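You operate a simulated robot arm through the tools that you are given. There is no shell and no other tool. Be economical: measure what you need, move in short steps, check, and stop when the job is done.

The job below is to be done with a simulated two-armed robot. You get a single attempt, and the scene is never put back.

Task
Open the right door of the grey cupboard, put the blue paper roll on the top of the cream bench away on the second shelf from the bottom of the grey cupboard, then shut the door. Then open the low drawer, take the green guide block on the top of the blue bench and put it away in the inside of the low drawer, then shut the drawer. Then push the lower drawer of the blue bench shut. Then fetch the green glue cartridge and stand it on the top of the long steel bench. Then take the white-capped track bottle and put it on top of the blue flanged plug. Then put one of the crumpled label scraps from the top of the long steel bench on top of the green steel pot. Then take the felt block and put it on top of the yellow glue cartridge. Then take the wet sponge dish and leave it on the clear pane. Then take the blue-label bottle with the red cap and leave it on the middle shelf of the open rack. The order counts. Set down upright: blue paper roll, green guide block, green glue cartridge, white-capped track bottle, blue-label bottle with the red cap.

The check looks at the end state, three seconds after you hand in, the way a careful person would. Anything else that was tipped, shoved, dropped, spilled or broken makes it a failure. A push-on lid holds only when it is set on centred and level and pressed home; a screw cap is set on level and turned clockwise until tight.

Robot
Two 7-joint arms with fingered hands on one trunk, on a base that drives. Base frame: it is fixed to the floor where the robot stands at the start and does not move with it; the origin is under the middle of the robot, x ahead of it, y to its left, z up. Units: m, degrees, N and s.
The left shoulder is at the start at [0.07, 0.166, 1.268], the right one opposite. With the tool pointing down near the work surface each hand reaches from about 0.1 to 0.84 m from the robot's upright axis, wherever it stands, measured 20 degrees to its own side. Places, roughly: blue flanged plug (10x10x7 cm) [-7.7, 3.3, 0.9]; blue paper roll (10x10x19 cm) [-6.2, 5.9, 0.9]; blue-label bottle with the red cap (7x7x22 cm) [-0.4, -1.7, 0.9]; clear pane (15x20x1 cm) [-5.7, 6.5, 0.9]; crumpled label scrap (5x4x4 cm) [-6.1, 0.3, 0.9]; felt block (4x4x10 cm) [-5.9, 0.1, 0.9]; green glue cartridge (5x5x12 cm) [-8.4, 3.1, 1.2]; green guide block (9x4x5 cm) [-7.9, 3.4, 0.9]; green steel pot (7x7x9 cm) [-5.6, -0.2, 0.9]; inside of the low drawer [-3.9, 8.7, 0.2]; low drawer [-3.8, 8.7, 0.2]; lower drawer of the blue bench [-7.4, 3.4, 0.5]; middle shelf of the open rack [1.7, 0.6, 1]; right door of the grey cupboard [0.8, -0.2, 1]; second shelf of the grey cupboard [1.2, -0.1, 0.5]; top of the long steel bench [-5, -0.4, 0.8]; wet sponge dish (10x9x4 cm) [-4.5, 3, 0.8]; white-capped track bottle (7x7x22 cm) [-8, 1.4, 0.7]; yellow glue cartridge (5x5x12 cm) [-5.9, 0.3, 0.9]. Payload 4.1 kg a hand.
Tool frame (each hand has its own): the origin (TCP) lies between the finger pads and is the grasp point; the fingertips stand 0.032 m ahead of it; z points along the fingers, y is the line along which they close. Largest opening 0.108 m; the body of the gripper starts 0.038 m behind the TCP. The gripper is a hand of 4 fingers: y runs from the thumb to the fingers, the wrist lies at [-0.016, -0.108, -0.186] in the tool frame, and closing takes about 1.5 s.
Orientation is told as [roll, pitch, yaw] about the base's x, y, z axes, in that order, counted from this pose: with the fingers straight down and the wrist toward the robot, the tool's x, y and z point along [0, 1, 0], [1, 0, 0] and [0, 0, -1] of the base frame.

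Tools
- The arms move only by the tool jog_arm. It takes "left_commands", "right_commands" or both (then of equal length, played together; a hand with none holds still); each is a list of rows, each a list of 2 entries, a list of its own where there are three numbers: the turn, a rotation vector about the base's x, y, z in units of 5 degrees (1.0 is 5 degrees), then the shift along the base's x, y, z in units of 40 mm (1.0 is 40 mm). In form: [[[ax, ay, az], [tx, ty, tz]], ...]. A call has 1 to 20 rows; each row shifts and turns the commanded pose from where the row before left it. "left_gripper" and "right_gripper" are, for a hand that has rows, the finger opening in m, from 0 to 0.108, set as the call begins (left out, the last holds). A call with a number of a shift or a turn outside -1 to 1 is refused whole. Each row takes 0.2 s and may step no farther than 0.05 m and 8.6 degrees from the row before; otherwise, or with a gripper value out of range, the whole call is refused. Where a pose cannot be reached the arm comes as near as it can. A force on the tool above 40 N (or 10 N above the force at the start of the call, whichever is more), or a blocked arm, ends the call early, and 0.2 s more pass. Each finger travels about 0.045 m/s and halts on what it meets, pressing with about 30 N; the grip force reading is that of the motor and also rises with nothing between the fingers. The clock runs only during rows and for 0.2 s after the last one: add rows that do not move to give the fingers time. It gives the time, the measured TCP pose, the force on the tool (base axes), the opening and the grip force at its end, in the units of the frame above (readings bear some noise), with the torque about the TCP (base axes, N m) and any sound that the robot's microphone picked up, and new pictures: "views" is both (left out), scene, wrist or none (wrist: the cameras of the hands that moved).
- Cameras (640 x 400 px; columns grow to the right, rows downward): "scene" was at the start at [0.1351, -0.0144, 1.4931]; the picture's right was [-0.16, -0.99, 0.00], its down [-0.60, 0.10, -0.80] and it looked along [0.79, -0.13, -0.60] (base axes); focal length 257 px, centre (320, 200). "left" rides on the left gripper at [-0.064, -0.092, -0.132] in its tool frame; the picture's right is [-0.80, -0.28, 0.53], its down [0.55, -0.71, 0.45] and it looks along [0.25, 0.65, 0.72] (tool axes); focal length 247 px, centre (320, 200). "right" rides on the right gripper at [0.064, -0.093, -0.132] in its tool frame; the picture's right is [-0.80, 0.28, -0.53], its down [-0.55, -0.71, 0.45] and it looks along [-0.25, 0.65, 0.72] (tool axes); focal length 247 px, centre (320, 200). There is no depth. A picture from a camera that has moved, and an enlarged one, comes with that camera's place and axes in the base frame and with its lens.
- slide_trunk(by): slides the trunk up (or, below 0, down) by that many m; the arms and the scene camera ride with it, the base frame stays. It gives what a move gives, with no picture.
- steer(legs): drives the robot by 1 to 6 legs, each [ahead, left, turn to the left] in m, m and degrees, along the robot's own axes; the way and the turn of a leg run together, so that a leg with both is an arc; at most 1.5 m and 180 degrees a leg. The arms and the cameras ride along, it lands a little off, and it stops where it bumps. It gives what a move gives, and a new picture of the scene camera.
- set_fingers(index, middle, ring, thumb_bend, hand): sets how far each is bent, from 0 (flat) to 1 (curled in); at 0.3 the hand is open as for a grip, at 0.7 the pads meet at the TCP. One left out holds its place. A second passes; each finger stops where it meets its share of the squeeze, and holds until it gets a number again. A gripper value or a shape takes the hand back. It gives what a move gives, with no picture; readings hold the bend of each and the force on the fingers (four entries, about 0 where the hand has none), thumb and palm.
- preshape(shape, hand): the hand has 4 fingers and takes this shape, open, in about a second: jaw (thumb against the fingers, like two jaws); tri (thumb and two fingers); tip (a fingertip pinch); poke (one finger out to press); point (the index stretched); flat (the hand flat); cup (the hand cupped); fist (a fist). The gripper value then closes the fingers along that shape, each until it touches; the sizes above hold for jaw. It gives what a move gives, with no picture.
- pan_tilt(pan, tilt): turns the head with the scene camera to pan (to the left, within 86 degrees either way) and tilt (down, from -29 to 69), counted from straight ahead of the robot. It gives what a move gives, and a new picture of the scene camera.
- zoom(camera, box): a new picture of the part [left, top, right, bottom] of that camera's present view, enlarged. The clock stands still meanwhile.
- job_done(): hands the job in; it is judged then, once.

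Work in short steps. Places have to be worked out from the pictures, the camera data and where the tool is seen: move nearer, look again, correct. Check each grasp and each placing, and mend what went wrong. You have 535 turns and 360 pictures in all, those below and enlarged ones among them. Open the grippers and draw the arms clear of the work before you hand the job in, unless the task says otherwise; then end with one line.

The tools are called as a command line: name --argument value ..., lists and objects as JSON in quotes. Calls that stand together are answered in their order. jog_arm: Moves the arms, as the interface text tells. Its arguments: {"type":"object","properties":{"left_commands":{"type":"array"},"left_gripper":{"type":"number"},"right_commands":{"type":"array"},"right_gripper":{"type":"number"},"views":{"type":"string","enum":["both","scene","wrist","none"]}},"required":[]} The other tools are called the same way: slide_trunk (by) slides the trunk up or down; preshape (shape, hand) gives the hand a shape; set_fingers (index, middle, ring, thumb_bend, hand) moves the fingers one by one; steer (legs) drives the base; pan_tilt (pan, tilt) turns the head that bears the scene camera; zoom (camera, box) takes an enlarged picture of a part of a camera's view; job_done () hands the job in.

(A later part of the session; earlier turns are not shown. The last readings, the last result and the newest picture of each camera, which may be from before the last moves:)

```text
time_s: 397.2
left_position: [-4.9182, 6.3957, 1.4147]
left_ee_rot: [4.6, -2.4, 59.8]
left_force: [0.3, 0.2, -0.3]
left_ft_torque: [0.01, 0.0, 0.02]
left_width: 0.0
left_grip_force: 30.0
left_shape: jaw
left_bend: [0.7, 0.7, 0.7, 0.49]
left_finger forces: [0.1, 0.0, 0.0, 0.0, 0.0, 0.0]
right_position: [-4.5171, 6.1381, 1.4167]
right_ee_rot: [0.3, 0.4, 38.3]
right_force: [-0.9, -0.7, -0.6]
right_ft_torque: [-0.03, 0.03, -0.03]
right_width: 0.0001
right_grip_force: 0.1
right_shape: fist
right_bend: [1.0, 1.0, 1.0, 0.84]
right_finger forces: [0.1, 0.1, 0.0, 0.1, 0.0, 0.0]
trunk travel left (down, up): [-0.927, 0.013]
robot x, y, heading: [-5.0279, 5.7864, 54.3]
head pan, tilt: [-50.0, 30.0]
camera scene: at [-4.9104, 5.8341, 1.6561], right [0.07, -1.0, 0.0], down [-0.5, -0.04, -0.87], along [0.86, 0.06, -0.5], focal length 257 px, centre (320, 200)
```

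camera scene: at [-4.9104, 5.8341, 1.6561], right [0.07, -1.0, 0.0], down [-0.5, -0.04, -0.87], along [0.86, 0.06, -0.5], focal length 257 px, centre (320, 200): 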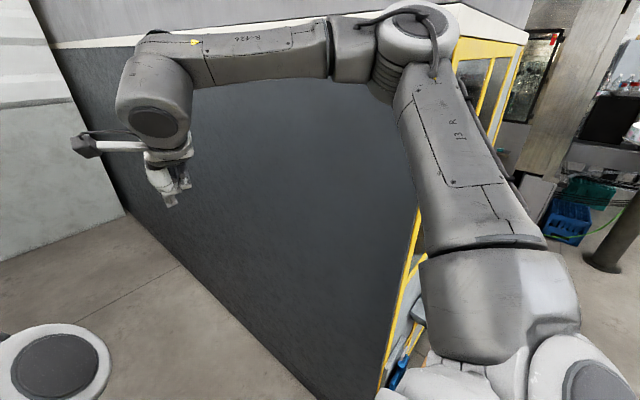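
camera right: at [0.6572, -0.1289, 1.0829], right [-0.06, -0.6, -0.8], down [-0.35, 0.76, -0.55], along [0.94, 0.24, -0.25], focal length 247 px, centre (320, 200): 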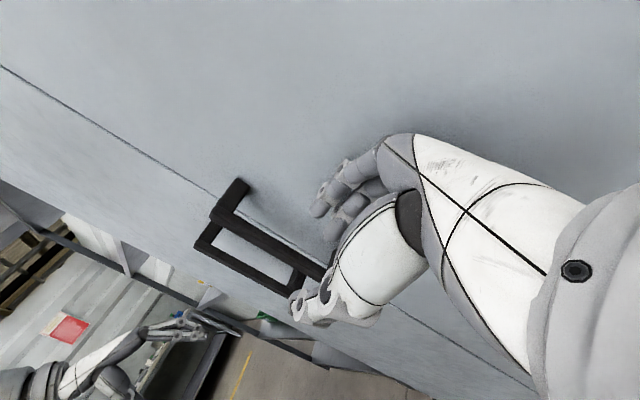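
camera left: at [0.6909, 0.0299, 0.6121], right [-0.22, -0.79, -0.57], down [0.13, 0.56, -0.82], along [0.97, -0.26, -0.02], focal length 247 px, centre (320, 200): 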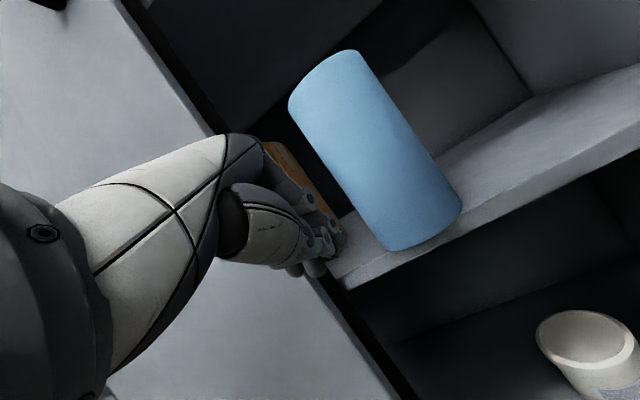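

The right elbow sticks out high to the right. I turn to face the benches instead and travel sideways up the lane.

steer --legs '[[0, 0.03, 0], [0, 0, 91]]'

pan_tilt --pan -60 --tilt 30

```text
time_s: 401.9
left_position: [-5.6625, 5.9139, 1.4146]
left_ee_rot: [4.7, -2.4, 150.2]
left_force: [1.0, -0.2, -0.2]
left_ft_torque: [0.01, 0.0, 0.04]
left_width: 0.0
left_grip_force: 30.2
left_shape: jaw
left_bend: [0.7, 0.7, 0.7, 0.49]
left_finger forces: [0.0, 0.0, 0.1, 0.1, 0.0, 0.1]
right_position: [-5.4053, 6.3167, 1.4157]
right_ee_rot: [0.2, 0.5, 128.5]
right_force: [0.5, 0.1, 0.0]
right_ft_torque: [0.02, 0.03, 0.02]
right_width: 0.0
right_grip_force: 0.0
right_shape: fist
right_bend: [1.0, 1.0, 1.0, 0.84]
right_finger forces: [0.0, 0.0, 0.0, 0.1, 0.1, 0.0]
trunk travel left (down, up): [-0.927, 0.013]
robot x, y, heading: [-5.0539, 5.8052, 144.2]
head pan, tilt: [-50.0, 30.0]
camera scene: at [-5.1013, 5.9249, 1.656], right [1.0, 0.07, 0.0], down [0.04, -0.5, -0.87], along [-0.07, 0.86, -0.5], focal length 257 px, centre (320, 200)
```

scene: 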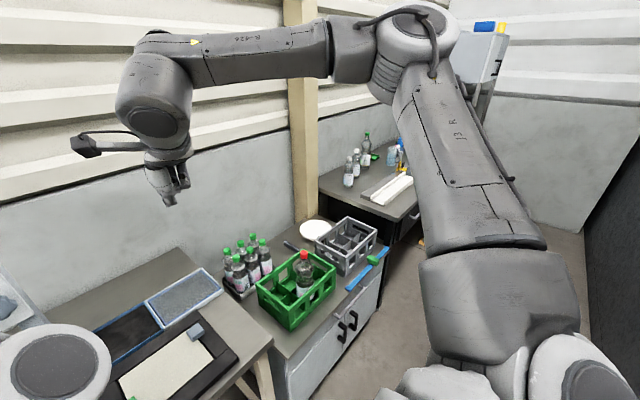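

```text
time_s: 402.6
left_position: [-5.6617, 5.9123, 1.4148]
left_ee_rot: [4.6, -2.3, 150.1]
left_force: [0.1, 0.2, -0.9]
left_ft_torque: [0.0, 0.01, -0.01]
left_width: 0.0
left_grip_force: 30.1
left_shape: jaw
left_bend: [0.7, 0.7, 0.7, 0.49]
left_finger forces: [0.0, 0.1, 0.1, 0.1, 0.0, 0.0]
right_position: [-5.4046, 6.3153, 1.4165]
right_ee_rot: [0.2, 0.5, 128.6]
right_force: [-0.6, -0.6, 0.6]
right_ft_torque: [-0.01, 0.01, -0.02]
right_width: 0.0
right_grip_force: 0.0
right_shape: fist
right_bend: [1.0, 1.0, 1.0, 0.84]
right_finger forces: [0.0, 0.1, 0.0, 0.1, 0.0, 0.1]
trunk travel left (down, up): [-0.927, 0.013]
robot x, y, heading: [-5.0532, 5.8025, 144.4]
head pan, tilt: [-60.0, 30.0]
camera scene: at [-5.0859, 5.9244, 1.656], right [1.0, -0.1, 0.0], down [-0.05, -0.5, -0.87], along [0.09, 0.86, -0.5], focal length 257 px, centre (320, 200)
```

scene: 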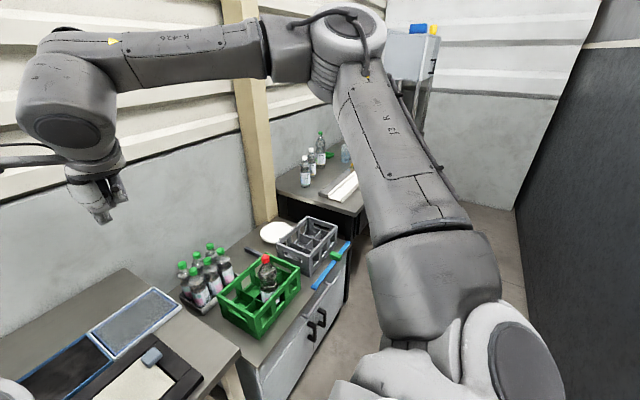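

There is room: bench columns are about 1 m ahead of the robot's line. I drive sideways to the right along the lane.

steer --legs '[[0, -1.3, 0]]'

pan_tilt --pan -75 --tilt 35

```text
time_s: 409.0
left_position: [-4.9089, 6.9578, 1.4143]
left_ee_rot: [4.6, -2.4, 149.8]
left_force: [-0.2, -0.1, -0.6]
left_ft_torque: [-0.03, -0.04, 0.02]
left_width: 0.0001
left_grip_force: 29.6
left_shape: jaw
left_bend: [0.7, 0.7, 0.7, 0.49]
left_finger forces: [0.1, 0.1, 0.1, 0.1, 0.0, 0.1]
right_position: [-4.6499, 7.36, 1.4167]
right_ee_rot: [0.2, 0.3, 128.3]
right_force: [0.1, -0.8, 0.6]
right_ft_torque: [0.0, -0.03, 0.0]
right_width: 0.0
right_grip_force: 0.0
right_shape: fist
right_bend: [1.0, 1.0, 1.0, 0.84]
right_finger forces: [0.0, 0.1, 0.0, 0.0, 0.1, 0.0]
trunk travel left (down, up): [-0.927, 0.013]
robot x, y, heading: [-4.301, 6.8464, 143.9]
head pan, tilt: [-60.0, 30.0]
camera scene: at [-4.3326, 6.9664, 1.6561], right [0.99, -0.1, 0.0], down [-0.05, -0.5, -0.87], along [0.09, 0.86, -0.5], focal length 257 px, centre (320, 200)
```

scene: 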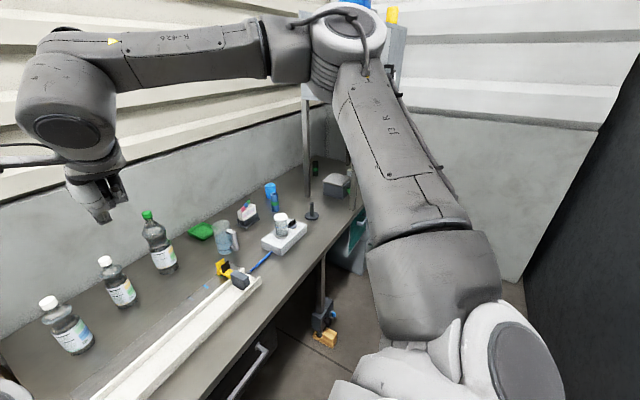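

```text
time_s: 409.8
left_position: [-4.9074, 6.9599, 1.4141]
left_ee_rot: [4.6, -2.3, 149.8]
left_force: [0.4, 0.3, -0.1]
left_ft_torque: [-0.01, 0.01, 0.01]
left_width: 0.0
left_grip_force: 30.2
left_shape: jaw
left_bend: [0.7, 0.7, 0.7, 0.49]
left_finger forces: [0.1, 0.0, 0.0, 0.0, 0.1, 0.0]
right_position: [-4.6513, 7.3611, 1.4162]
right_ee_rot: [0.3, 0.4, 128.3]
right_force: [0.7, -0.3, 0.7]
right_ft_torque: [-0.01, -0.02, -0.03]
right_width: 0.0
right_grip_force: 0.1
right_shape: fist
right_bend: [1.0, 1.0, 1.0, 0.84]
right_finger forces: [0.0, 0.0, 0.0, 0.0, 0.0, 0.0]
trunk travel left (down, up): [-0.927, 0.013]
robot x, y, heading: [-4.2976, 6.847, 143.8]
head pan, tilt: [-75.0, 35.0]
camera scene: at [-4.3099, 6.9596, 1.6482], right [0.93, -0.36, 0.0], down [-0.2, -0.54, -0.82], along [0.29, 0.76, -0.57], focal length 257 px, centre (320, 200)
```

scene: 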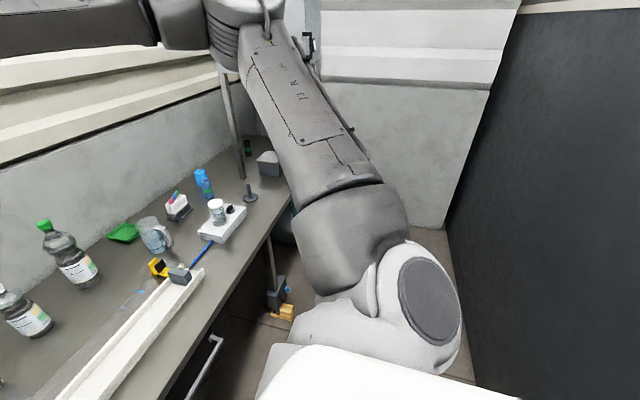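

The drawer unit should be at the lane's end, in line with the bench front. I go 1.1 m further and look.

steer --legs '[[0, -1.1, 0]]'

pan_tilt --pan -25 --tilt 55

```text
time_s: 414.8
left_position: [-4.3089, 7.7864, 1.4151]
left_ee_rot: [4.6, -2.4, 150.1]
left_force: [0.2, 0.2, 0.5]
left_ft_torque: [-0.03, 0.02, 0.01]
left_width: 0.0
left_grip_force: 30.2
left_shape: jaw
left_bend: [0.7, 0.7, 0.7, 0.49]
left_finger forces: [0.1, 0.0, 0.0, 0.0, 0.0, 0.1]
right_position: [-4.0554, 8.1807, 1.4168]
right_ee_rot: [0.7, 0.4, 129.6]
right_force: [-6.4, -8.9, 1.0]
right_ft_torque: [0.56, -0.46, 0.24]
right_width: 0.0
right_grip_force: 0.1
right_shape: fist
right_bend: [1.0, 1.0, 1.0, 0.84]
right_finger forces: [0.1, 0.0, 5.5, 0.0, 0.0, 5.0]
trunk travel left (down, up): [-0.927, 0.013]
robot x, y, heading: [-3.6951, 7.6758, 144.2]
head pan, tilt: [-75.0, 35.0]
stopped in leg 1: the force on the tool passed its limit at 54 N (the readings are from after the stop); the commanded pose is now the measured one
camera scene: at [-3.7098, 7.7906, 1.6482], right [0.94, -0.35, 0.0], down [-0.2, -0.54, -0.82], along [0.29, 0.77, -0.57], focal length 257 px, centre (320, 200)
```

scene: 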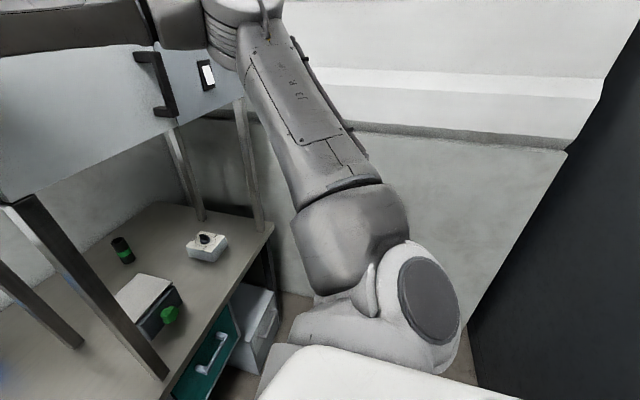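

```text
time_s: 416.0
left_position: [-4.3091, 7.7853, 1.4138]
left_ee_rot: [4.7, -2.4, 150.1]
left_force: [-0.1, -0.4, 0.5]
left_ft_torque: [-0.01, 0.05, -0.03]
left_width: 0.0
left_grip_force: 29.9
left_shape: jaw
left_bend: [0.7, 0.7, 0.7, 0.49]
left_finger forces: [0.0, 0.0, 0.0, 0.1, 0.1, 0.1]
right_position: [-4.0553, 8.1822, 1.417]
right_ee_rot: [0.5, 0.4, 129.5]
right_force: [-2.7, -3.4, 1.0]
right_ft_torque: [0.24, -0.2, 0.08]
right_width: 0.0001
right_grip_force: 0.1
right_shape: fist
right_bend: [1.0, 1.0, 1.0, 0.84]
right_finger forces: [0.0, 0.1, 1.9, 0.0, 0.0, 2.7]
trunk travel left (down, up): [-0.927, 0.013]
robot x, y, heading: [-3.6975, 7.679, 144.4]
head pan, tilt: [-25.0, 55.0]
camera scene: at [-3.7775, 7.7691, 1.62], right [0.87, 0.49, 0.0], down [0.4, -0.71, -0.57], along [-0.28, 0.5, -0.82], focal length 257 px, centre (320, 200)
```

scene: 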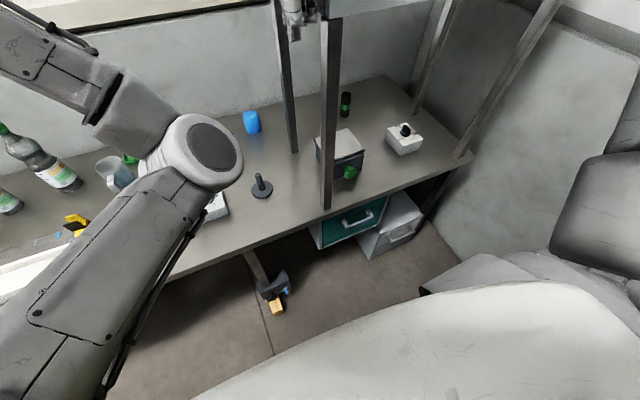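

The right fist touched the stand; I move away 8 cm and then zoom on the low drawers under the bench end.

steer --legs '[[-0.02, 0.08, 0]]'

zoom --camera "scene" --box '[260, 140, 480, 280]'

```text
time_s: 417.0
left_position: [-4.3355, 7.7187, 1.4153]
left_ee_rot: [5.0, -2.2, 150.0]
left_force: [1.2, 0.8, 0.1]
left_ft_torque: [-0.03, 0.06, 0.04]
left_width: 0.0002
left_grip_force: 30.2
left_shape: jaw
left_bend: [0.7, 0.7, 0.7, 0.49]
left_finger forces: [0.1, 0.0, 0.0, 0.0, 0.0, 0.0]
right_position: [-4.0805, 8.1166, 1.414]
right_ee_rot: [0.9, 0.8, 129.4]
right_force: [-0.8, 1.4, -0.5]
right_ft_torque: [-0.07, 0.03, 0.0]
right_width: 0.0
right_grip_force: 0.0
right_shape: fist
right_bend: [1.0, 1.0, 1.0, 0.84]
right_finger forces: [0.0, 0.1, 0.0, 0.0, 0.0, 0.0]
trunk travel left (down, up): [-0.927, 0.013]
robot x, y, heading: [-3.7275, 7.6026, 144.4]
head pan, tilt: [-25.0, 55.0]
camera scene: at [-3.8029, 7.7034, 1.6195], right [0.87, 0.49, -0.01], down [0.4, -0.72, -0.57], along [-0.28, 0.5, -0.82], focal length 257 px, centre (320, 200)
```

scene: 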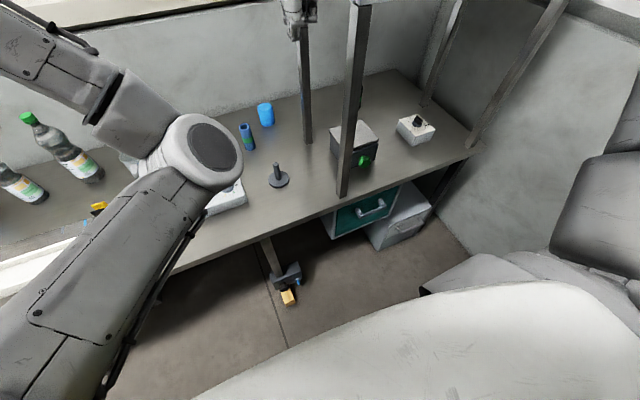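

```text
2.86 times, centred on (370, 210) of scene
camera zoom: at [-3.8029, 7.7034, 1.6195], right [0.87, 0.49, -0.01], down [0.4, -0.72, -0.57], along [-0.28, 0.5, -0.82], focal length 733 px, centre (177, 171)
```

zoom: 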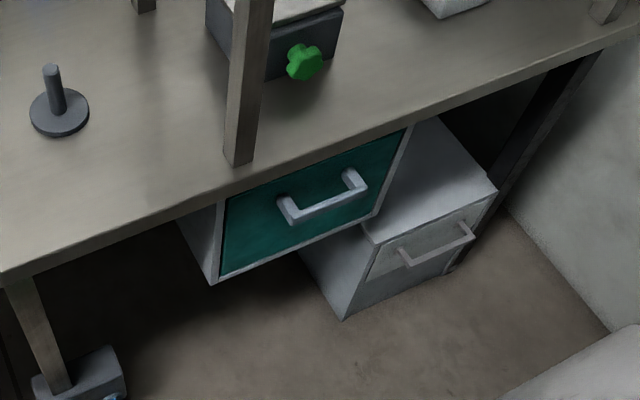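

The low drawer is the grey box on the floor (handle about [-3.70, 8.60, 0.30]). I draw both hands back from over the bench before lowering the trunk.

jog_arm --left_commands '[[[0, 0, 0], [0.8, -0.58, 0]], [[0, 0, 0], [0.8, -0.58, 0]], [[0, 0, 0], [0.8, -0.58, 0]], [[0, 0, 0], [0.8, -0.58, 0]], [[0, 0, 0], [0.8, -0.58, 0]], [[0, 0, 0], [0.8, -0.58, 0]]]' --right_commands '[[[0, 0, 0], [0.8, -0.58, 0]], [[0, 0, 0], [0.8, -0.58, 0]], [[0, 0, 0], [0.8, -0.58, 0]], [[0, 0, 0], [0.8, -0.58, 0]], [[0, 0, 0], [0.8, -0.58, 0]], [[0, 0, 0], [0.8, -0.58, 0]]]' --views "scene"

```text
time_s: 418.4
left_position: [-4.1899, 7.5717, 1.4144]
left_ee_rot: [4.8, -0.9, 151.7]
left_force: [0.6, -0.1, -0.5]
left_ft_torque: [0.02, -0.01, 0.0]
left_width: 0.0
left_grip_force: 30.1
left_shape: jaw
left_bend: [0.7, 0.7, 0.7, 0.49]
left_finger forces: [0.0, 0.0, 0.1, 0.0, 0.0, 0.0]
left hand out of reach, approached as far as the arm can: row 1, 2, 6
right_position: [-3.8882, 7.9672, 1.4171]
right_ee_rot: [0.7, 0.5, 129.3]
right_force: [0.5, -0.3, 1.2]
right_ft_torque: [0.0, 0.03, -0.01]
right_width: 0.0001
right_grip_force: 0.1
right_shape: fist
right_bend: [1.0, 1.0, 1.0, 0.84]
right_finger forces: [0.0, 0.0, 0.1, 0.0, 0.0, 0.0]
trunk travel left (down, up): [-0.927, 0.013]
robot x, y, heading: [-3.7317, 7.6009, 144.4]
head pan, tilt: [-25.0, 55.0]
camera scene: at [-3.803, 7.6929, 1.6202], right [0.87, 0.49, 0.0], down [0.4, -0.71, -0.57], along [-0.28, 0.5, -0.82], focal length 257 px, centre (320, 200)
```

scene: 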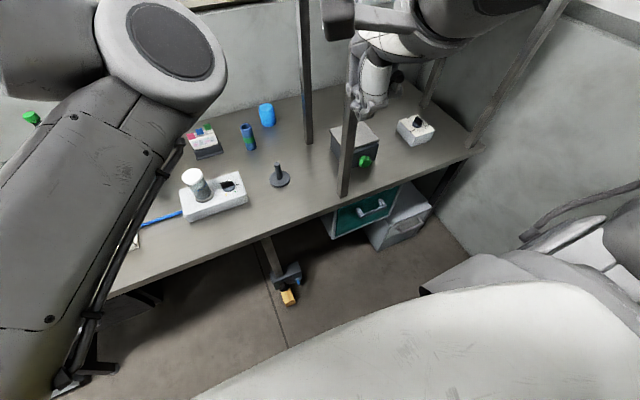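

Both hands are now well clear of the bench. I lower the trunk.

slide_trunk --by -0.4

slide_trunk --by -0.2

preshape --hand "right" --shape "jaw"

steer --legs '[[0, -0.3, 0]]'

pan_tilt --pan -45 --tilt 40

```text
time_s: 422.3
left_position: [-4.1947, 7.5722, 1.0195]
left_ee_rot: [4.1, -2.1, 151.9]
left_force: [-0.4, -0.4, 0.4]
left_ft_torque: [0.02, -0.02, 0.0]
left_width: 0.0002
left_grip_force: 29.8
left_shape: jaw
left_bend: [0.7, 0.7, 0.7, 0.49]
left_finger forces: [0.0, 0.0, 0.1, 0.0, 0.0, 0.0]
right_position: [-3.8917, 7.9683, 1.0162]
right_ee_rot: [0.6, 0.4, 129.4]
right_force: [0.2, 0.2, 0.0]
right_ft_torque: [0.01, 0.0, 0.0]
right_width: 0.0
right_grip_force: 0.0
right_shape: fist
right_bend: [1.0, 1.0, 1.0, 0.84]
right_finger forces: [0.0, 0.1, 0.0, 0.0, 0.1, 0.0]
trunk travel left (down, up): [-0.527, 0.413]
robot x, y, heading: [-3.7323, 7.6029, 144.1]
head pan, tilt: [-25.0, 55.0]
```

```text
time_s: 424.4
left_position: [-4.1945, 7.5728, 0.8191]
left_ee_rot: [4.1, -2.2, 151.8]
left_force: [-0.5, 0.0, 0.3]
left_ft_torque: [0.03, 0.0, -0.02]
left_width: 0.0002
left_grip_force: 30.2
left_shape: jaw
left_bend: [0.7, 0.7, 0.7, 0.49]
left_finger forces: [0.0, 0.0, 0.1, 0.0, 0.1, 0.1]
right_position: [-3.8922, 7.968, 0.8169]
right_ee_rot: [0.6, 0.5, 129.3]
right_force: [-0.3, -0.3, -0.3]
right_ft_torque: [-0.02, 0.03, 0.0]
right_width: 0.0
right_grip_force: 0.1
right_shape: fist
right_bend: [1.0, 1.0, 1.0, 0.84]
right_finger forces: [0.0, 0.0, 0.1, 0.0, 0.1, 0.1]
trunk travel left (down, up): [-0.327, 0.613]
robot x, y, heading: [-3.7319, 7.5995, 144.1]
head pan, tilt: [-25.0, 55.0]
```

```text
time_s: 425.3
left_position: [-4.195, 7.5727, 0.8188]
left_ee_rot: [4.1, -2.1, 151.9]
left_force: [0.0, -0.3, 0.9]
left_ft_torque: [0.0, 0.0, 0.0]
left_width: 0.0001
left_grip_force: 30.3
left_shape: jaw
left_bend: [0.7, 0.7, 0.7, 0.49]
left_finger forces: [0.0, 0.0, 0.0, 0.1, 0.0, 0.1]
right_position: [-3.8927, 7.9675, 0.8173]
right_ee_rot: [0.6, 0.4, 129.4]
right_force: [-1.0, -0.1, -1.2]
right_ft_torque: [-0.02, -0.01, -0.02]
right_width: 0.1075
right_grip_force: 0.1
right_shape: jaw
right_bend: [0.3, 0.3, 0.3, 0.3]
right_finger forces: [0.1, 0.0, 0.0, 0.0, 0.0, 0.0]
trunk travel left (down, up): [-0.327, 0.613]
robot x, y, heading: [-3.7288, 7.599, 144.5]
head pan, tilt: [-25.0, 55.0]
```

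```text
time_s: 427.4
left_position: [-4.0144, 7.8218, 0.819]
left_ee_rot: [4.2, -2.1, 152.0]
left_force: [-0.4, 0.4, 0.3]
left_ft_torque: [-0.02, 0.0, 0.04]
left_width: 0.0
left_grip_force: 29.7
left_shape: jaw
left_bend: [0.7, 0.7, 0.7, 0.49]
left_finger forces: [0.0, 0.1, 0.1, 0.0, 0.0, 0.0]
right_position: [-3.7135, 8.2154, 0.8174]
right_ee_rot: [0.5, 0.5, 129.3]
right_force: [-0.3, 0.3, -0.9]
right_ft_torque: [-0.04, 0.03, 0.01]
right_width: 0.1076
right_grip_force: 0.3
right_shape: jaw
right_bend: [0.3, 0.3, 0.3, 0.3]
right_finger forces: [0.0, 0.0, 0.0, 0.1, 0.0, 0.0]
trunk travel left (down, up): [-0.327, 0.613]
robot x, y, heading: [-3.5516, 7.85, 144.1]
head pan, tilt: [-25.0, 55.0]
camera scene: at [-3.6279, 7.9418, 1.0199], right [0.87, 0.49, 0.0], down [0.4, -0.72, -0.57], along [-0.28, 0.5, -0.82], focal length 257 px, centre (320, 200)
```

scene: 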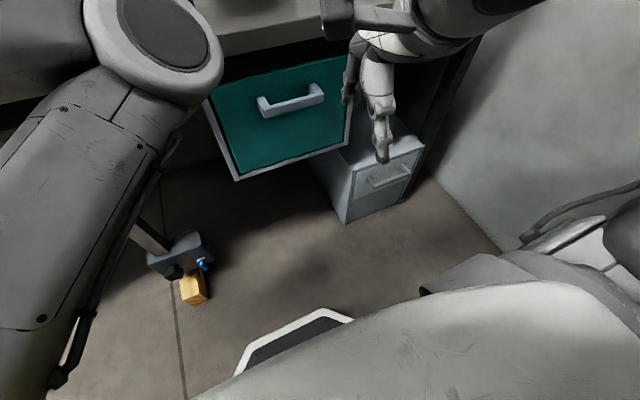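

```text
time_s: 428.2
left_position: [-4.0159, 7.8174, 0.8188]
left_ee_rot: [4.0, -2.1, 152.4]
left_force: [0.6, 0.4, 0.1]
left_ft_torque: [0.01, -0.02, 0.01]
left_width: 0.0
left_grip_force: 30.0
left_shape: jaw
left_bend: [0.7, 0.7, 0.7, 0.49]
left_finger forces: [0.1, 0.0, 0.0, 0.1, 0.1, 0.0]
right_position: [-3.7157, 8.2145, 0.8161]
right_ee_rot: [0.6, 0.5, 129.3]
right_force: [0.0, 0.1, -0.8]
right_ft_torque: [0.0, 0.02, -0.02]
right_width: 0.1079
right_grip_force: 0.1
right_shape: jaw
right_bend: [0.3, 0.3, 0.3, 0.3]
right_finger forces: [0.0, 0.1, 0.1, 0.0, 0.1, 0.0]
trunk travel left (down, up): [-0.327, 0.613]
robot x, y, heading: [-3.5504, 7.851, 144.3]
head pan, tilt: [-45.0, 40.0]
camera scene: at [-3.6068, 7.9623, 1.0406], right [0.99, 0.16, 0.0], down [0.1, -0.63, -0.77], along [-0.12, 0.76, -0.64], focal length 257 px, centre (320, 200)
```

scene: 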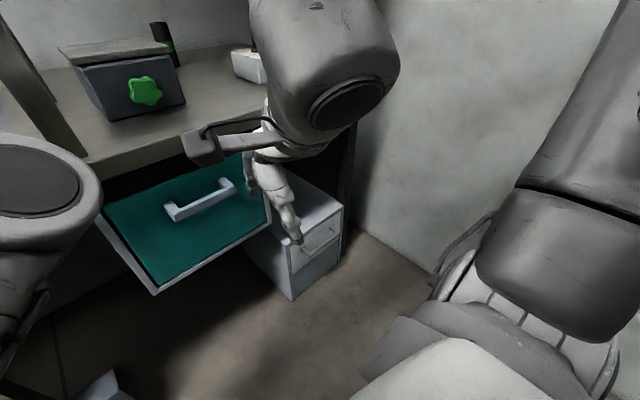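

Handle triangulated at [-3.70, 8.595, 0.30] from two heights. I bring the right hand down in front of it.

jog_arm --right_commands '[[[0, 0, 1], [0.3, 0.54, -0.76]], [[0, 0, 1], [0.3, 0.54, -0.76]], [[0, 0, 1], [0.3, 0.54, -0.76]], [[0, 0, 0], [0.3, 0.54, -0.76]], [[0, 0, 0], [0.3, 0.54, -0.76]], [[0, 0, 0], [0.3, 0.54, -0.76]], [[0, 0, 0], [0.3, 0.54, -0.76]], [[0, 0, 0], [0.3, 0.54, -0.76]], [[0, 0, 0], [0.3, 0.54, -0.76]], [[0, 0, 0], [0.3, 0.54, -0.76]], [[0, 0, 0], [0.3, 0.54, -0.76]], [[0, 0, 0], [0.3, 0.54, -0.76]], [[0, 0, 0], [0.3, 0.54, -0.76]]]' --right_gripper 0.07 --views "both"

```text
time_s: 431.0
left_position: [-4.0171, 7.8197, 0.8205]
left_ee_rot: [4.0, -2.0, 152.4]
left_force: [0.1, 0.1, 0.6]
left_ft_torque: [0.02, 0.01, 0.01]
left_width: 0.0
left_grip_force: 29.9
left_shape: jaw
left_bend: [0.7, 0.7, 0.7, 0.49]
left_finger forces: [0.1, 0.0, 0.0, 0.1, 0.0, 0.1]
right_position: [-3.5584, 8.4984, 0.4201]
right_ee_rot: [0.6, 0.6, 144.2]
right_force: [-0.2, 0.3, -1.0]
right_ft_torque: [0.0, 0.0, 0.0]
right_width: 0.0699
right_grip_force: 0.0
right_shape: jaw
right_bend: [0.27, 0.39, 0.37, 0.64]
right_finger forces: [0.0, 0.0, 0.0, 0.0, 0.0, 0.0]
trunk travel left (down, up): [-0.327, 0.613]
robot x, y, heading: [-3.5493, 7.8481, 144.2]
head pan, tilt: [-45.0, 40.0]
camera scene: at [-3.6067, 7.9627, 1.0406], right [0.99, 0.16, 0.0], down [0.1, -0.63, -0.77], along [-0.12, 0.76, -0.64], focal length 257 px, centre (320, 200)
camera right: at [-3.5208, 8.3939, 0.5536], right [0.23, 0.82, 0.52], down [0.89, 0.03, -0.45], along [-0.38, 0.57, -0.73], focal length 247 px, centre (320, 200)
```

scene: 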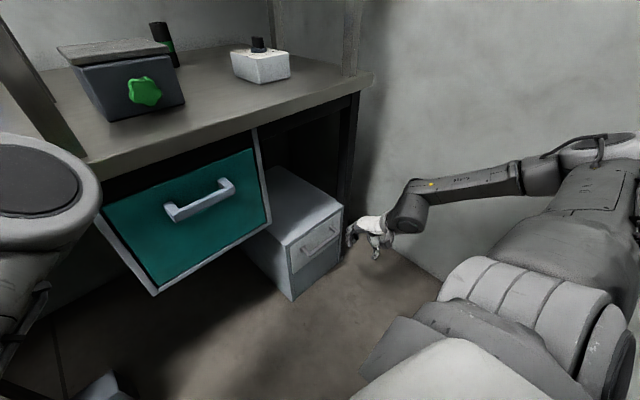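
right: 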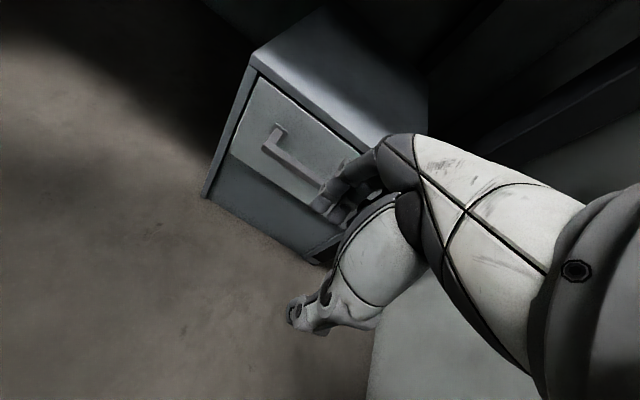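

I zoom the scene camera to refine the handle's ends.

zoom --camera "scene" --box '[240, 160, 420, 300]'

zoom --camera "right" --box '[180, 40, 440, 280]'

```text
2.86 times, centred on (330, 230) of scene
camera zoom: at [-3.6067, 7.9627, 1.0406], right [0.99, 0.16, 0.0], down [0.1, -0.63, -0.77], along [-0.12, 0.76, -0.64], focal length 733 px, centre (291, 114)
```

zoom: 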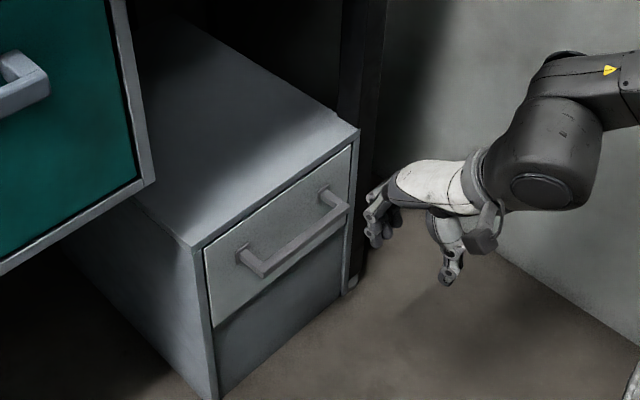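

```text
1.67 times, centred on (310, 160) of right
camera zoom: at [-3.5208, 8.3939, 0.5536], right [0.23, 0.82, 0.52], down [0.89, 0.03, -0.45], along [-0.38, 0.57, -0.73], focal length 412 px, centre (337, 267)
```

zoom: 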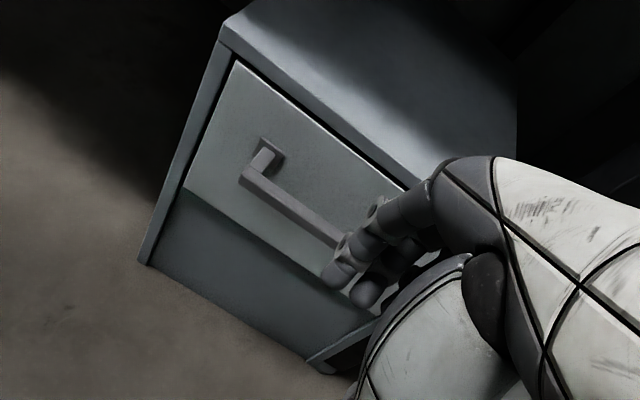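

The bar runs from [-3.731, 8.524] to [-3.641, 8.654] at z 0.302, about 16 cm long. I tilt the hand 45° forward so fingers reach over it, and stop 12 cm short.

jog_arm --right_commands '[[[0.577, 0.816, 0], [-0.178, 0.124, -0.092]], [[0.577, 0.816, 0], [-0.178, 0.124, -0.092]], [[0.577, 0.816, 0], [-0.178, 0.124, -0.092]], [[0.577, 0.816, 0], [-0.178, 0.124, -0.092]], [[0.577, 0.816, 0], [-0.178, 0.124, -0.092]], [[0.577, 0.816, 0], [-0.178, 0.124, -0.092]], [[0.577, 0.816, 0], [-0.178, 0.124, -0.092]], [[0.577, 0.816, 0], [-0.178, 0.124, -0.092]], [[0.577, 0.816, 0], [-0.178, 0.124, -0.092]]]' --right_gripper 0.07 --views "both"

```text
time_s: 433.0
left_position: [-4.0171, 7.8169, 0.8195]
left_ee_rot: [4.1, -2.0, 152.3]
left_force: [-0.3, -0.2, -0.3]
left_ft_torque: [0.03, 0.02, 0.0]
left_width: 0.0
left_grip_force: 30.1
left_shape: jaw
left_bend: [0.7, 0.7, 0.7, 0.49]
left_finger forces: [0.1, 0.0, 0.1, 0.0, 0.0, 0.0]
right_position: [-3.6215, 8.5398, 0.3875]
right_ee_rot: [1.0, -44.6, 144.2]
right_force: [0.5, 0.0, -0.1]
right_ft_torque: [-0.01, 0.0, 0.02]
right_width: 0.0702
right_grip_force: 0.2
right_shape: jaw
right_bend: [0.27, 0.39, 0.37, 0.64]
right_finger forces: [0.1, 0.1, 0.0, 0.0, 0.0, 0.0]
trunk travel left (down, up): [-0.327, 0.613]
robot x, y, heading: [-3.5525, 7.8509, 144.3]
head pan, tilt: [-45.0, 40.0]
camera scene: at [-3.6067, 7.9624, 1.0407], right [0.99, 0.16, 0.0], down [0.1, -0.63, -0.77], along [-0.12, 0.76, -0.64], focal length 257 px, centre (320, 200)
camera right: at [-3.5294, 8.3978, 0.4173], right [0.6, 0.56, 0.57], down [0.46, 0.33, -0.82], along [-0.65, 0.76, -0.06], focal length 247 px, centre (320, 200)
```

scene: 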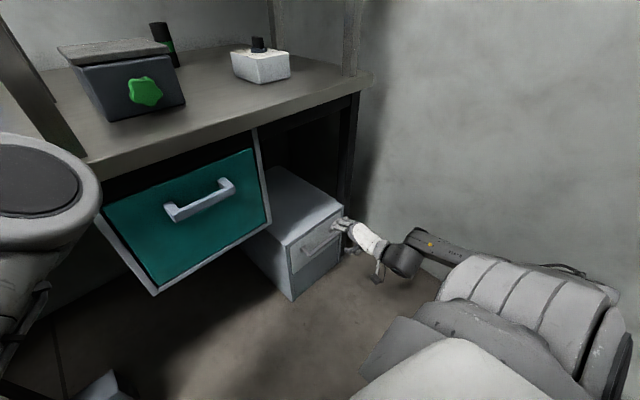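
right: 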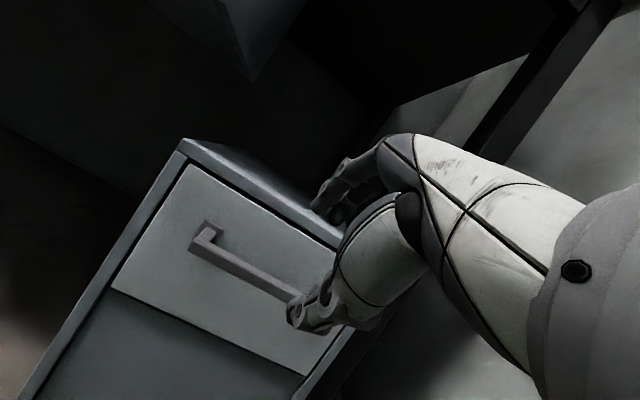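

Aligned with the bar's middle. I narrow the opening and go in along the fingers' direction.

jog_arm --right_commands '[[[0, 0, 0], [-0.38, 0.29, -0.47]], [[0, 0, 0], [-0.38, 0.29, -0.47]], [[0, 0, 0], [-0.38, 0.29, -0.47]], [[0, 0, 0], [-0.38, 0.29, -0.47]]]' --right_gripper 0.05 --views "wrist"

zoom --camera "scene" --box '[240, 160, 420, 300]'

```text
time_s: 434.0
left_position: [-4.016, 7.8185, 0.8207]
left_ee_rot: [3.9, -2.1, 152.4]
left_force: [-0.4, -0.6, 0.6]
left_ft_torque: [0.02, 0.0, -0.02]
left_width: 0.0001
left_grip_force: 30.1
left_shape: jaw
left_bend: [0.7, 0.7, 0.7, 0.49]
left_finger forces: [0.1, 0.0, 0.0, 0.0, 0.0, 0.1]
right_position: [-3.6822, 8.5861, 0.3123]
right_ee_rot: [1.0, -44.5, 144.1]
right_force: [9.3, -7.8, 2.4]
right_ft_torque: [0.19, 0.23, -0.05]
right_width: 0.0482
right_grip_force: 0.0
right_shape: jaw
right_bend: [0.74, 0.5, 0.44, 0.72]
right_finger forces: [1.0, 10.8, 0.0, 0.0, 0.0, 0.0]
trunk travel left (down, up): [-0.327, 0.613]
robot x, y, heading: [-3.5506, 7.8478, 144.0]
head pan, tilt: [-45.0, 40.0]
camera right: at [-3.5895, 8.4427, 0.3421], right [0.6, 0.56, 0.57], down [0.47, 0.33, -0.82], along [-0.65, 0.76, -0.06], focal length 247 px, centre (320, 200)
```

right: 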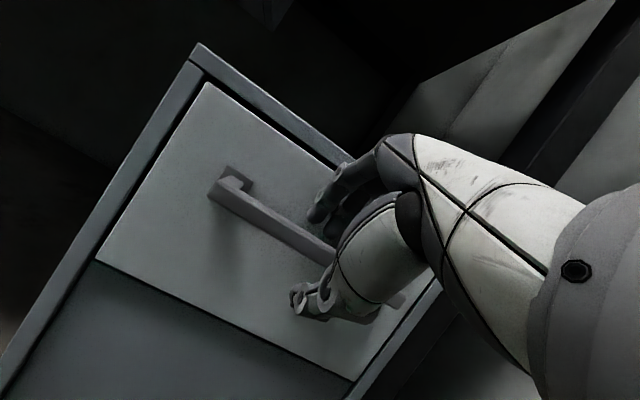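

```text
2.86 times, centred on (330, 230) of scene
camera zoom: at [-3.6058, 7.9614, 1.0409], right [0.99, 0.16, 0.0], down [0.1, -0.63, -0.77], along [-0.12, 0.76, -0.64], focal length 733 px, centre (291, 114)
```

zoom: 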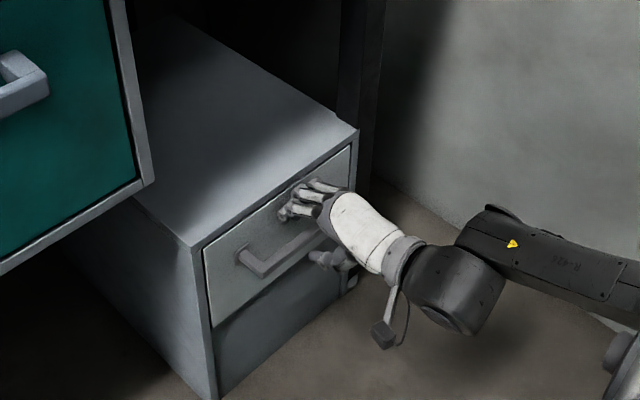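

The bar lies between fingers (above) and thumb (below). I close.

jog_arm --right_commands '[[[0, 0, 0], [0, 0, 0]], [[0, 0, 0], [0, 0, 0]], [[0, 0, 0], [0, 0, 0]], [[0, 0, 0], [0, 0, 0]], [[0, 0, 0], [0, 0, 0]], [[0, 0, 0], [0, 0, 0]]]' --right_gripper 0.0 --views "wrist"

```text
time_s: 435.4
left_position: [-4.0175, 7.8195, 0.8178]
left_ee_rot: [4.1, -2.0, 152.4]
left_force: [-0.2, 0.8, -0.5]
left_ft_torque: [0.01, 0.04, 0.01]
left_width: 0.0
left_grip_force: 29.8
left_shape: jaw
left_bend: [0.7, 0.7, 0.7, 0.49]
left_finger forces: [0.0, 0.0, 0.0, 0.0, 0.1, 0.0]
right_position: [-3.6809, 8.5856, 0.307]
right_ee_rot: [1.1, -44.0, 144.1]
right_force: [17.6, -11.2, -29.5]
right_ft_torque: [-0.19, -0.32, 0.02]
right_width: 0.0134
right_grip_force: 29.9
right_shape: jaw
right_bend: [0.75, 0.74, 0.61, 0.72]
right_finger forces: [5.5, 0.8, 0.0, 0.0, 35.4, 0.0]
trunk travel left (down, up): [-0.327, 0.613]
robot x, y, heading: [-3.5511, 7.8472, 144.2]
head pan, tilt: [-45.0, 40.0]
camera right: at [-3.5894, 8.4431, 0.3386], right [0.6, 0.56, 0.57], down [0.47, 0.33, -0.82], along [-0.65, 0.76, -0.07], focal length 247 px, centre (320, 200)
```

right: 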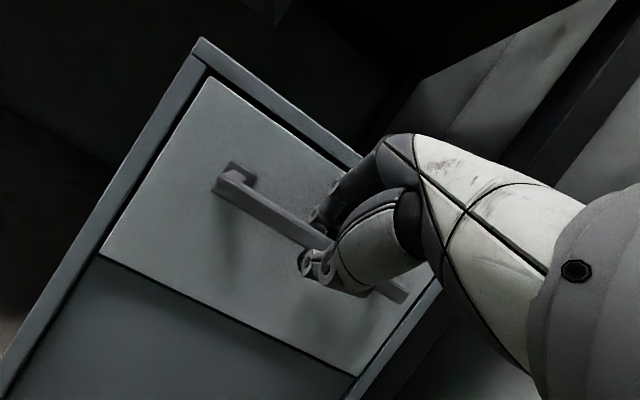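

Thumb presses from below, fingers are curled over the top. I pull gently outward and see whether the drawer follows.

jog_arm --right_commands '[[[0, 0, 0], [0.4, -0.29, 0]], [[0, 0, 0], [0.4, -0.29, 0]], [[0, 0, 0], [0.4, -0.29, 0]], [[0, 0, 0], [0.4, -0.29, 0]]]' --views "both"

```text
time_s: 436.4
left_position: [-4.0172, 7.8218, 0.8195]
left_ee_rot: [4.2, -1.8, 152.4]
left_force: [-0.5, 0.1, -0.5]
left_ft_torque: [-0.01, -0.03, -0.04]
left_width: 0.0
left_grip_force: 30.2
left_shape: jaw
left_bend: [0.7, 0.7, 0.7, 0.49]
left_finger forces: [0.1, 0.0, 0.0, 0.0, 0.0, 0.0]
right_position: [-3.619, 8.5391, 0.3089]
right_ee_rot: [1.4, -43.9, 143.9]
right_force: [-1.5, -2.8, -41.5]
right_ft_torque: [-0.14, -0.23, 0.0]
right_width: 0.0119
right_grip_force: 30.2
right_shape: jaw
right_bend: [0.75, 0.73, 0.61, 0.71]
right_finger forces: [8.6, 1.7, 0.1, 0.1, 36.2, 0.1]
trunk travel left (down, up): [-0.327, 0.613]
robot x, y, heading: [-3.5483, 7.8512, 144.2]
head pan, tilt: [-45.0, 40.0]
camera scene: at [-3.6072, 7.9665, 1.04], right [0.99, 0.16, 0.0], down [0.1, -0.64, -0.76], along [-0.12, 0.75, -0.65], focal length 257 px, centre (320, 200)
camera right: at [-3.5264, 8.3979, 0.3403], right [0.6, 0.56, 0.57], down [0.47, 0.32, -0.82], along [-0.65, 0.76, -0.07], focal length 247 px, centre (320, 200)
```

scene: 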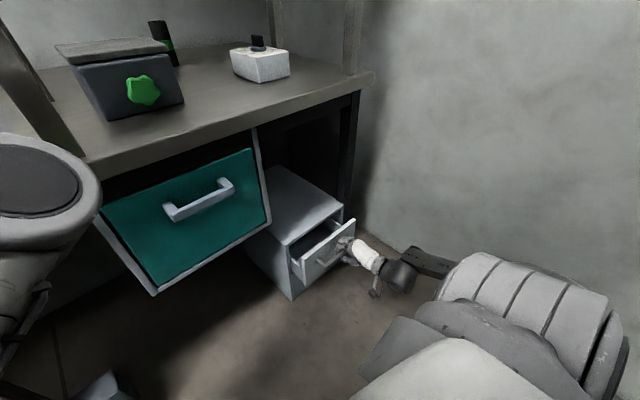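
right: 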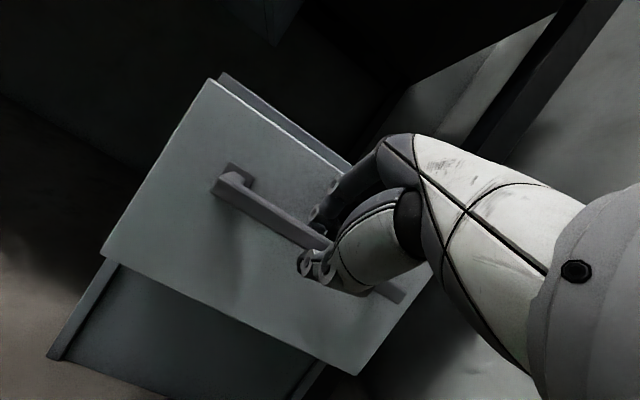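

The drawer follows. I keep pulling.

jog_arm --right_commands '[[[0, 0, 0], [0.45, -0.32, 0]], [[0, 0, 0], [0.45, -0.32, 0]], [[0, 0, 0], [0.45, -0.32, 0]], [[0, 0, 0], [0.45, -0.32, 0]], [[0, 0, 0], [0.45, -0.32, 0]], [[0, 0, 0], [0.45, -0.32, 0]], [[0, 0, 0], [0.45, -0.32, 0]]]' --views "scene"

```text
time_s: 438.0
left_position: [-4.0168, 7.821, 0.8195]
left_ee_rot: [4.1, -2.0, 152.5]
left_force: [-0.5, 0.4, 0.2]
left_ft_torque: [0.01, 0.01, 0.0]
left_width: 0.0
left_grip_force: 29.8
left_shape: jaw
left_bend: [0.7, 0.7, 0.7, 0.49]
left_finger forces: [0.0, 0.0, 0.0, 0.0, 0.0, 0.1]
right_position: [-3.4935, 8.4498, 0.3104]
right_ee_rot: [1.4, -44.1, 144.0]
right_force: [-11.4, -14.9, -46.2]
right_ft_torque: [-0.3, -0.09, 0.08]
right_width: 0.0114
right_grip_force: 29.9
right_shape: jaw
right_bend: [0.75, 0.73, 0.61, 0.69]
right_finger forces: [8.4, 1.8, 0.0, 0.0, 40.0, 0.1]
trunk travel left (down, up): [-0.327, 0.613]
robot x, y, heading: [-3.5546, 7.847, 144.5]
head pan, tilt: [-45.0, 40.0]
camera scene: at [-3.6067, 7.9659, 1.0401], right [0.99, 0.16, 0.0], down [0.1, -0.64, -0.76], along [-0.12, 0.75, -0.65], focal length 257 px, centre (320, 200)
```

scene: 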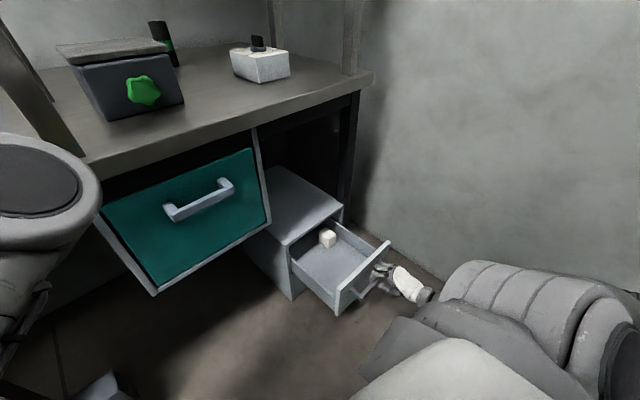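

The drawer is about 21 cm open. I release and withdraw the hand up and away.

jog_arm --right_commands '[[[0, 0, 0], [0, 0, 0]], [[0, 0, 0], [0, 0, 0]], [[0, 0, 0], [0, 0, 0]], [[0, 0, 0], [0, 0, 0]], [[0, 0, 0], [0.2, -0.15, 0.25]], [[0, 0, 0], [0.35, -0.25, 0.45]], [[0, 0, 0], [0.35, -0.25, 0.5]], [[0, 0, 0], [0, 0, 0.9]], [[0, 0, 0], [0, 0, 0.9]], [[0, 0, 0], [0, 0, 0.9]]]' --right_gripper 0.06 --views "scene"

```text
time_s: 440.2
left_position: [-4.0175, 7.8178, 0.82]
left_ee_rot: [3.9, -2.1, 152.5]
left_force: [-0.6, 0.7, 0.4]
left_ft_torque: [0.01, 0.04, 0.04]
left_width: 0.0
left_grip_force: 29.8
left_shape: jaw
left_bend: [0.7, 0.7, 0.7, 0.49]
left_finger forces: [0.1, 0.0, 0.0, 0.0, 0.0, 0.0]
right_position: [-3.4583, 8.4247, 0.4701]
right_ee_rot: [1.0, -44.5, 144.3]
right_force: [0.1, 0.4, -0.2]
right_ft_torque: [0.04, 0.0, -0.05]
right_width: 0.0598
right_grip_force: 0.2
right_shape: jaw
right_bend: [0.74, 0.43, 0.4, 0.69]
right_finger forces: [0.0, 0.0, 0.0, 0.1, 0.1, 0.0]
trunk travel left (down, up): [-0.327, 0.613]
robot x, y, heading: [-3.5546, 7.8534, 144.2]
head pan, tilt: [-45.0, 40.0]
camera scene: at [-3.6069, 7.962, 1.0406], right [0.99, 0.16, 0.0], down [0.1, -0.63, -0.77], along [-0.12, 0.76, -0.64], focal length 257 px, centre (320, 200)
```

scene: 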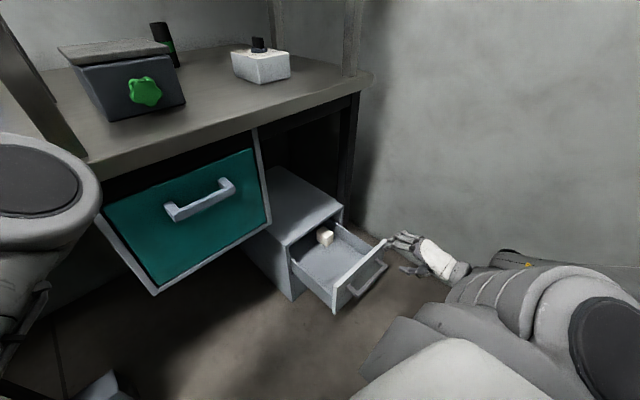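

Good. I bring the right hand back to fingers-down near the body, then raise the trunk.

jog_arm --right_commands '[[[-0.577, -0.816, 0], [-0.325, -0.45, 0.7]], [[-0.577, -0.816, 0], [-0.325, -0.45, 0.7]], [[-0.577, -0.816, 0], [-0.325, -0.45, 0.7]], [[-0.577, -0.816, 0], [-0.325, -0.45, 0.7]], [[-0.577, -0.816, 0], [-0.325, -0.45, 0.7]], [[-0.577, -0.816, 0], [-0.325, -0.45, 0.7]], [[-0.577, -0.816, 0], [-0.325, -0.45, 0.7]], [[-0.577, -0.816, 0], [-0.325, -0.45, 0.7]], [[-0.577, -0.816, 0], [-0.325, -0.45, 0.7]]]' --views "none"

slide_trunk --by 0.4

steer --legs '[[0, 1.4, 0], [0, 1.2, 0]]'

```text
time_s: 442.2
left_position: [-4.0204, 7.8191, 0.8174]
left_ee_rot: [3.8, -1.9, 152.4]
left_force: [-1.3, -0.4, 0.0]
left_ft_torque: [0.0, -0.1, -0.02]
left_width: 0.0
left_grip_force: 30.2
left_shape: jaw
left_bend: [0.7, 0.7, 0.7, 0.49]
left_finger forces: [0.0, 0.0, 0.1, 0.1, 0.0, 0.0]
right_position: [-3.6177, 8.3581, 0.694]
right_ee_rot: [0.5, -10.0, 144.3]
right_force: [0.0, -0.8, -0.1]
right_ft_torque: [-0.01, -0.04, 0.0]
right_width: 0.0603
right_grip_force: 0.0
right_shape: jaw
right_bend: [0.74, 0.43, 0.4, 0.68]
right_finger forces: [0.0, 0.1, 0.0, 0.0, 0.1, 0.0]
right hand out of reach, approached as far as the arm can: row 1, 2, 3, 4, 5, 8, 9
trunk travel left (down, up): [-0.327, 0.613]
robot x, y, heading: [-3.5521, 7.85, 144.5]
head pan, tilt: [-45.0, 40.0]
```

```text
time_s: 446.1
left_position: [-4.0178, 7.8194, 1.2187]
left_ee_rot: [4.1, -2.1, 152.3]
left_force: [0.6, 0.9, 0.7]
left_ft_torque: [0.01, 0.0, -0.02]
left_width: 0.0
left_grip_force: 30.2
left_shape: jaw
left_bend: [0.7, 0.7, 0.7, 0.49]
left_finger forces: [0.0, 0.0, 0.1, 0.1, 0.0, 0.0]
right_position: [-3.6171, 8.359, 1.0941]
right_ee_rot: [0.7, -10.2, 144.3]
right_force: [-0.1, -0.4, -0.3]
right_ft_torque: [0.0, -0.01, 0.02]
right_width: 0.0602
right_grip_force: 0.2
right_shape: jaw
right_bend: [0.74, 0.43, 0.4, 0.68]
right_finger forces: [0.0, 0.0, 0.0, 0.1, 0.0, 0.0]
trunk travel left (down, up): [-0.727, 0.213]
robot x, y, heading: [-3.5491, 7.8493, 144.6]
head pan, tilt: [-45.0, 40.0]
```

```text
time_s: 458.8
left_position: [-5.5653, 5.7133, 1.2187]
left_ee_rot: [4.0, -2.1, 152.0]
left_force: [-0.8, -0.3, -0.5]
left_ft_torque: [-0.02, 0.02, -0.01]
left_width: 0.0002
left_grip_force: 29.9
left_shape: jaw
left_bend: [0.7, 0.7, 0.7, 0.49]
left_finger forces: [0.0, 0.0, 0.1, 0.1, 0.0, 0.1]
right_position: [-5.1604, 6.2497, 1.0936]
right_ee_rot: [0.7, -10.1, 143.8]
right_force: [0.2, 0.9, 0.4]
right_ft_torque: [0.02, 0.03, 0.0]
right_width: 0.0602
right_grip_force: 0.0
right_shape: jaw
right_bend: [0.74, 0.43, 0.4, 0.68]
right_finger forces: [0.0, 0.1, 0.0, 0.1, 0.0, 0.1]
trunk travel left (down, up): [-0.727, 0.213]
robot x, y, heading: [-5.1018, 5.7413, 143.7]
head pan, tilt: [-45.0, 40.0]
camera scene: at [-5.1536, 5.8539, 1.4407], right [0.99, 0.15, 0.0], down [0.1, -0.64, -0.77], along [-0.12, 0.76, -0.64], focal length 257 px, centre (320, 200)
```

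scene: 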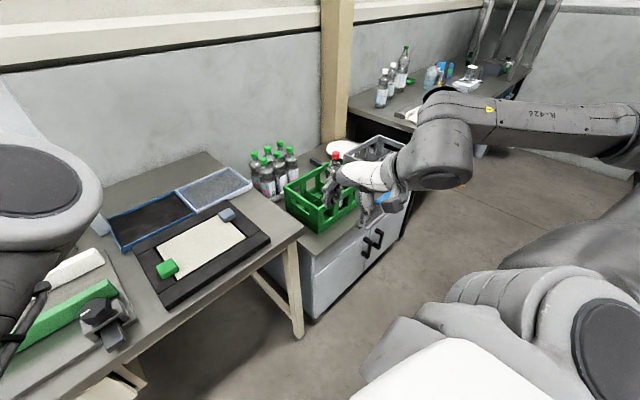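

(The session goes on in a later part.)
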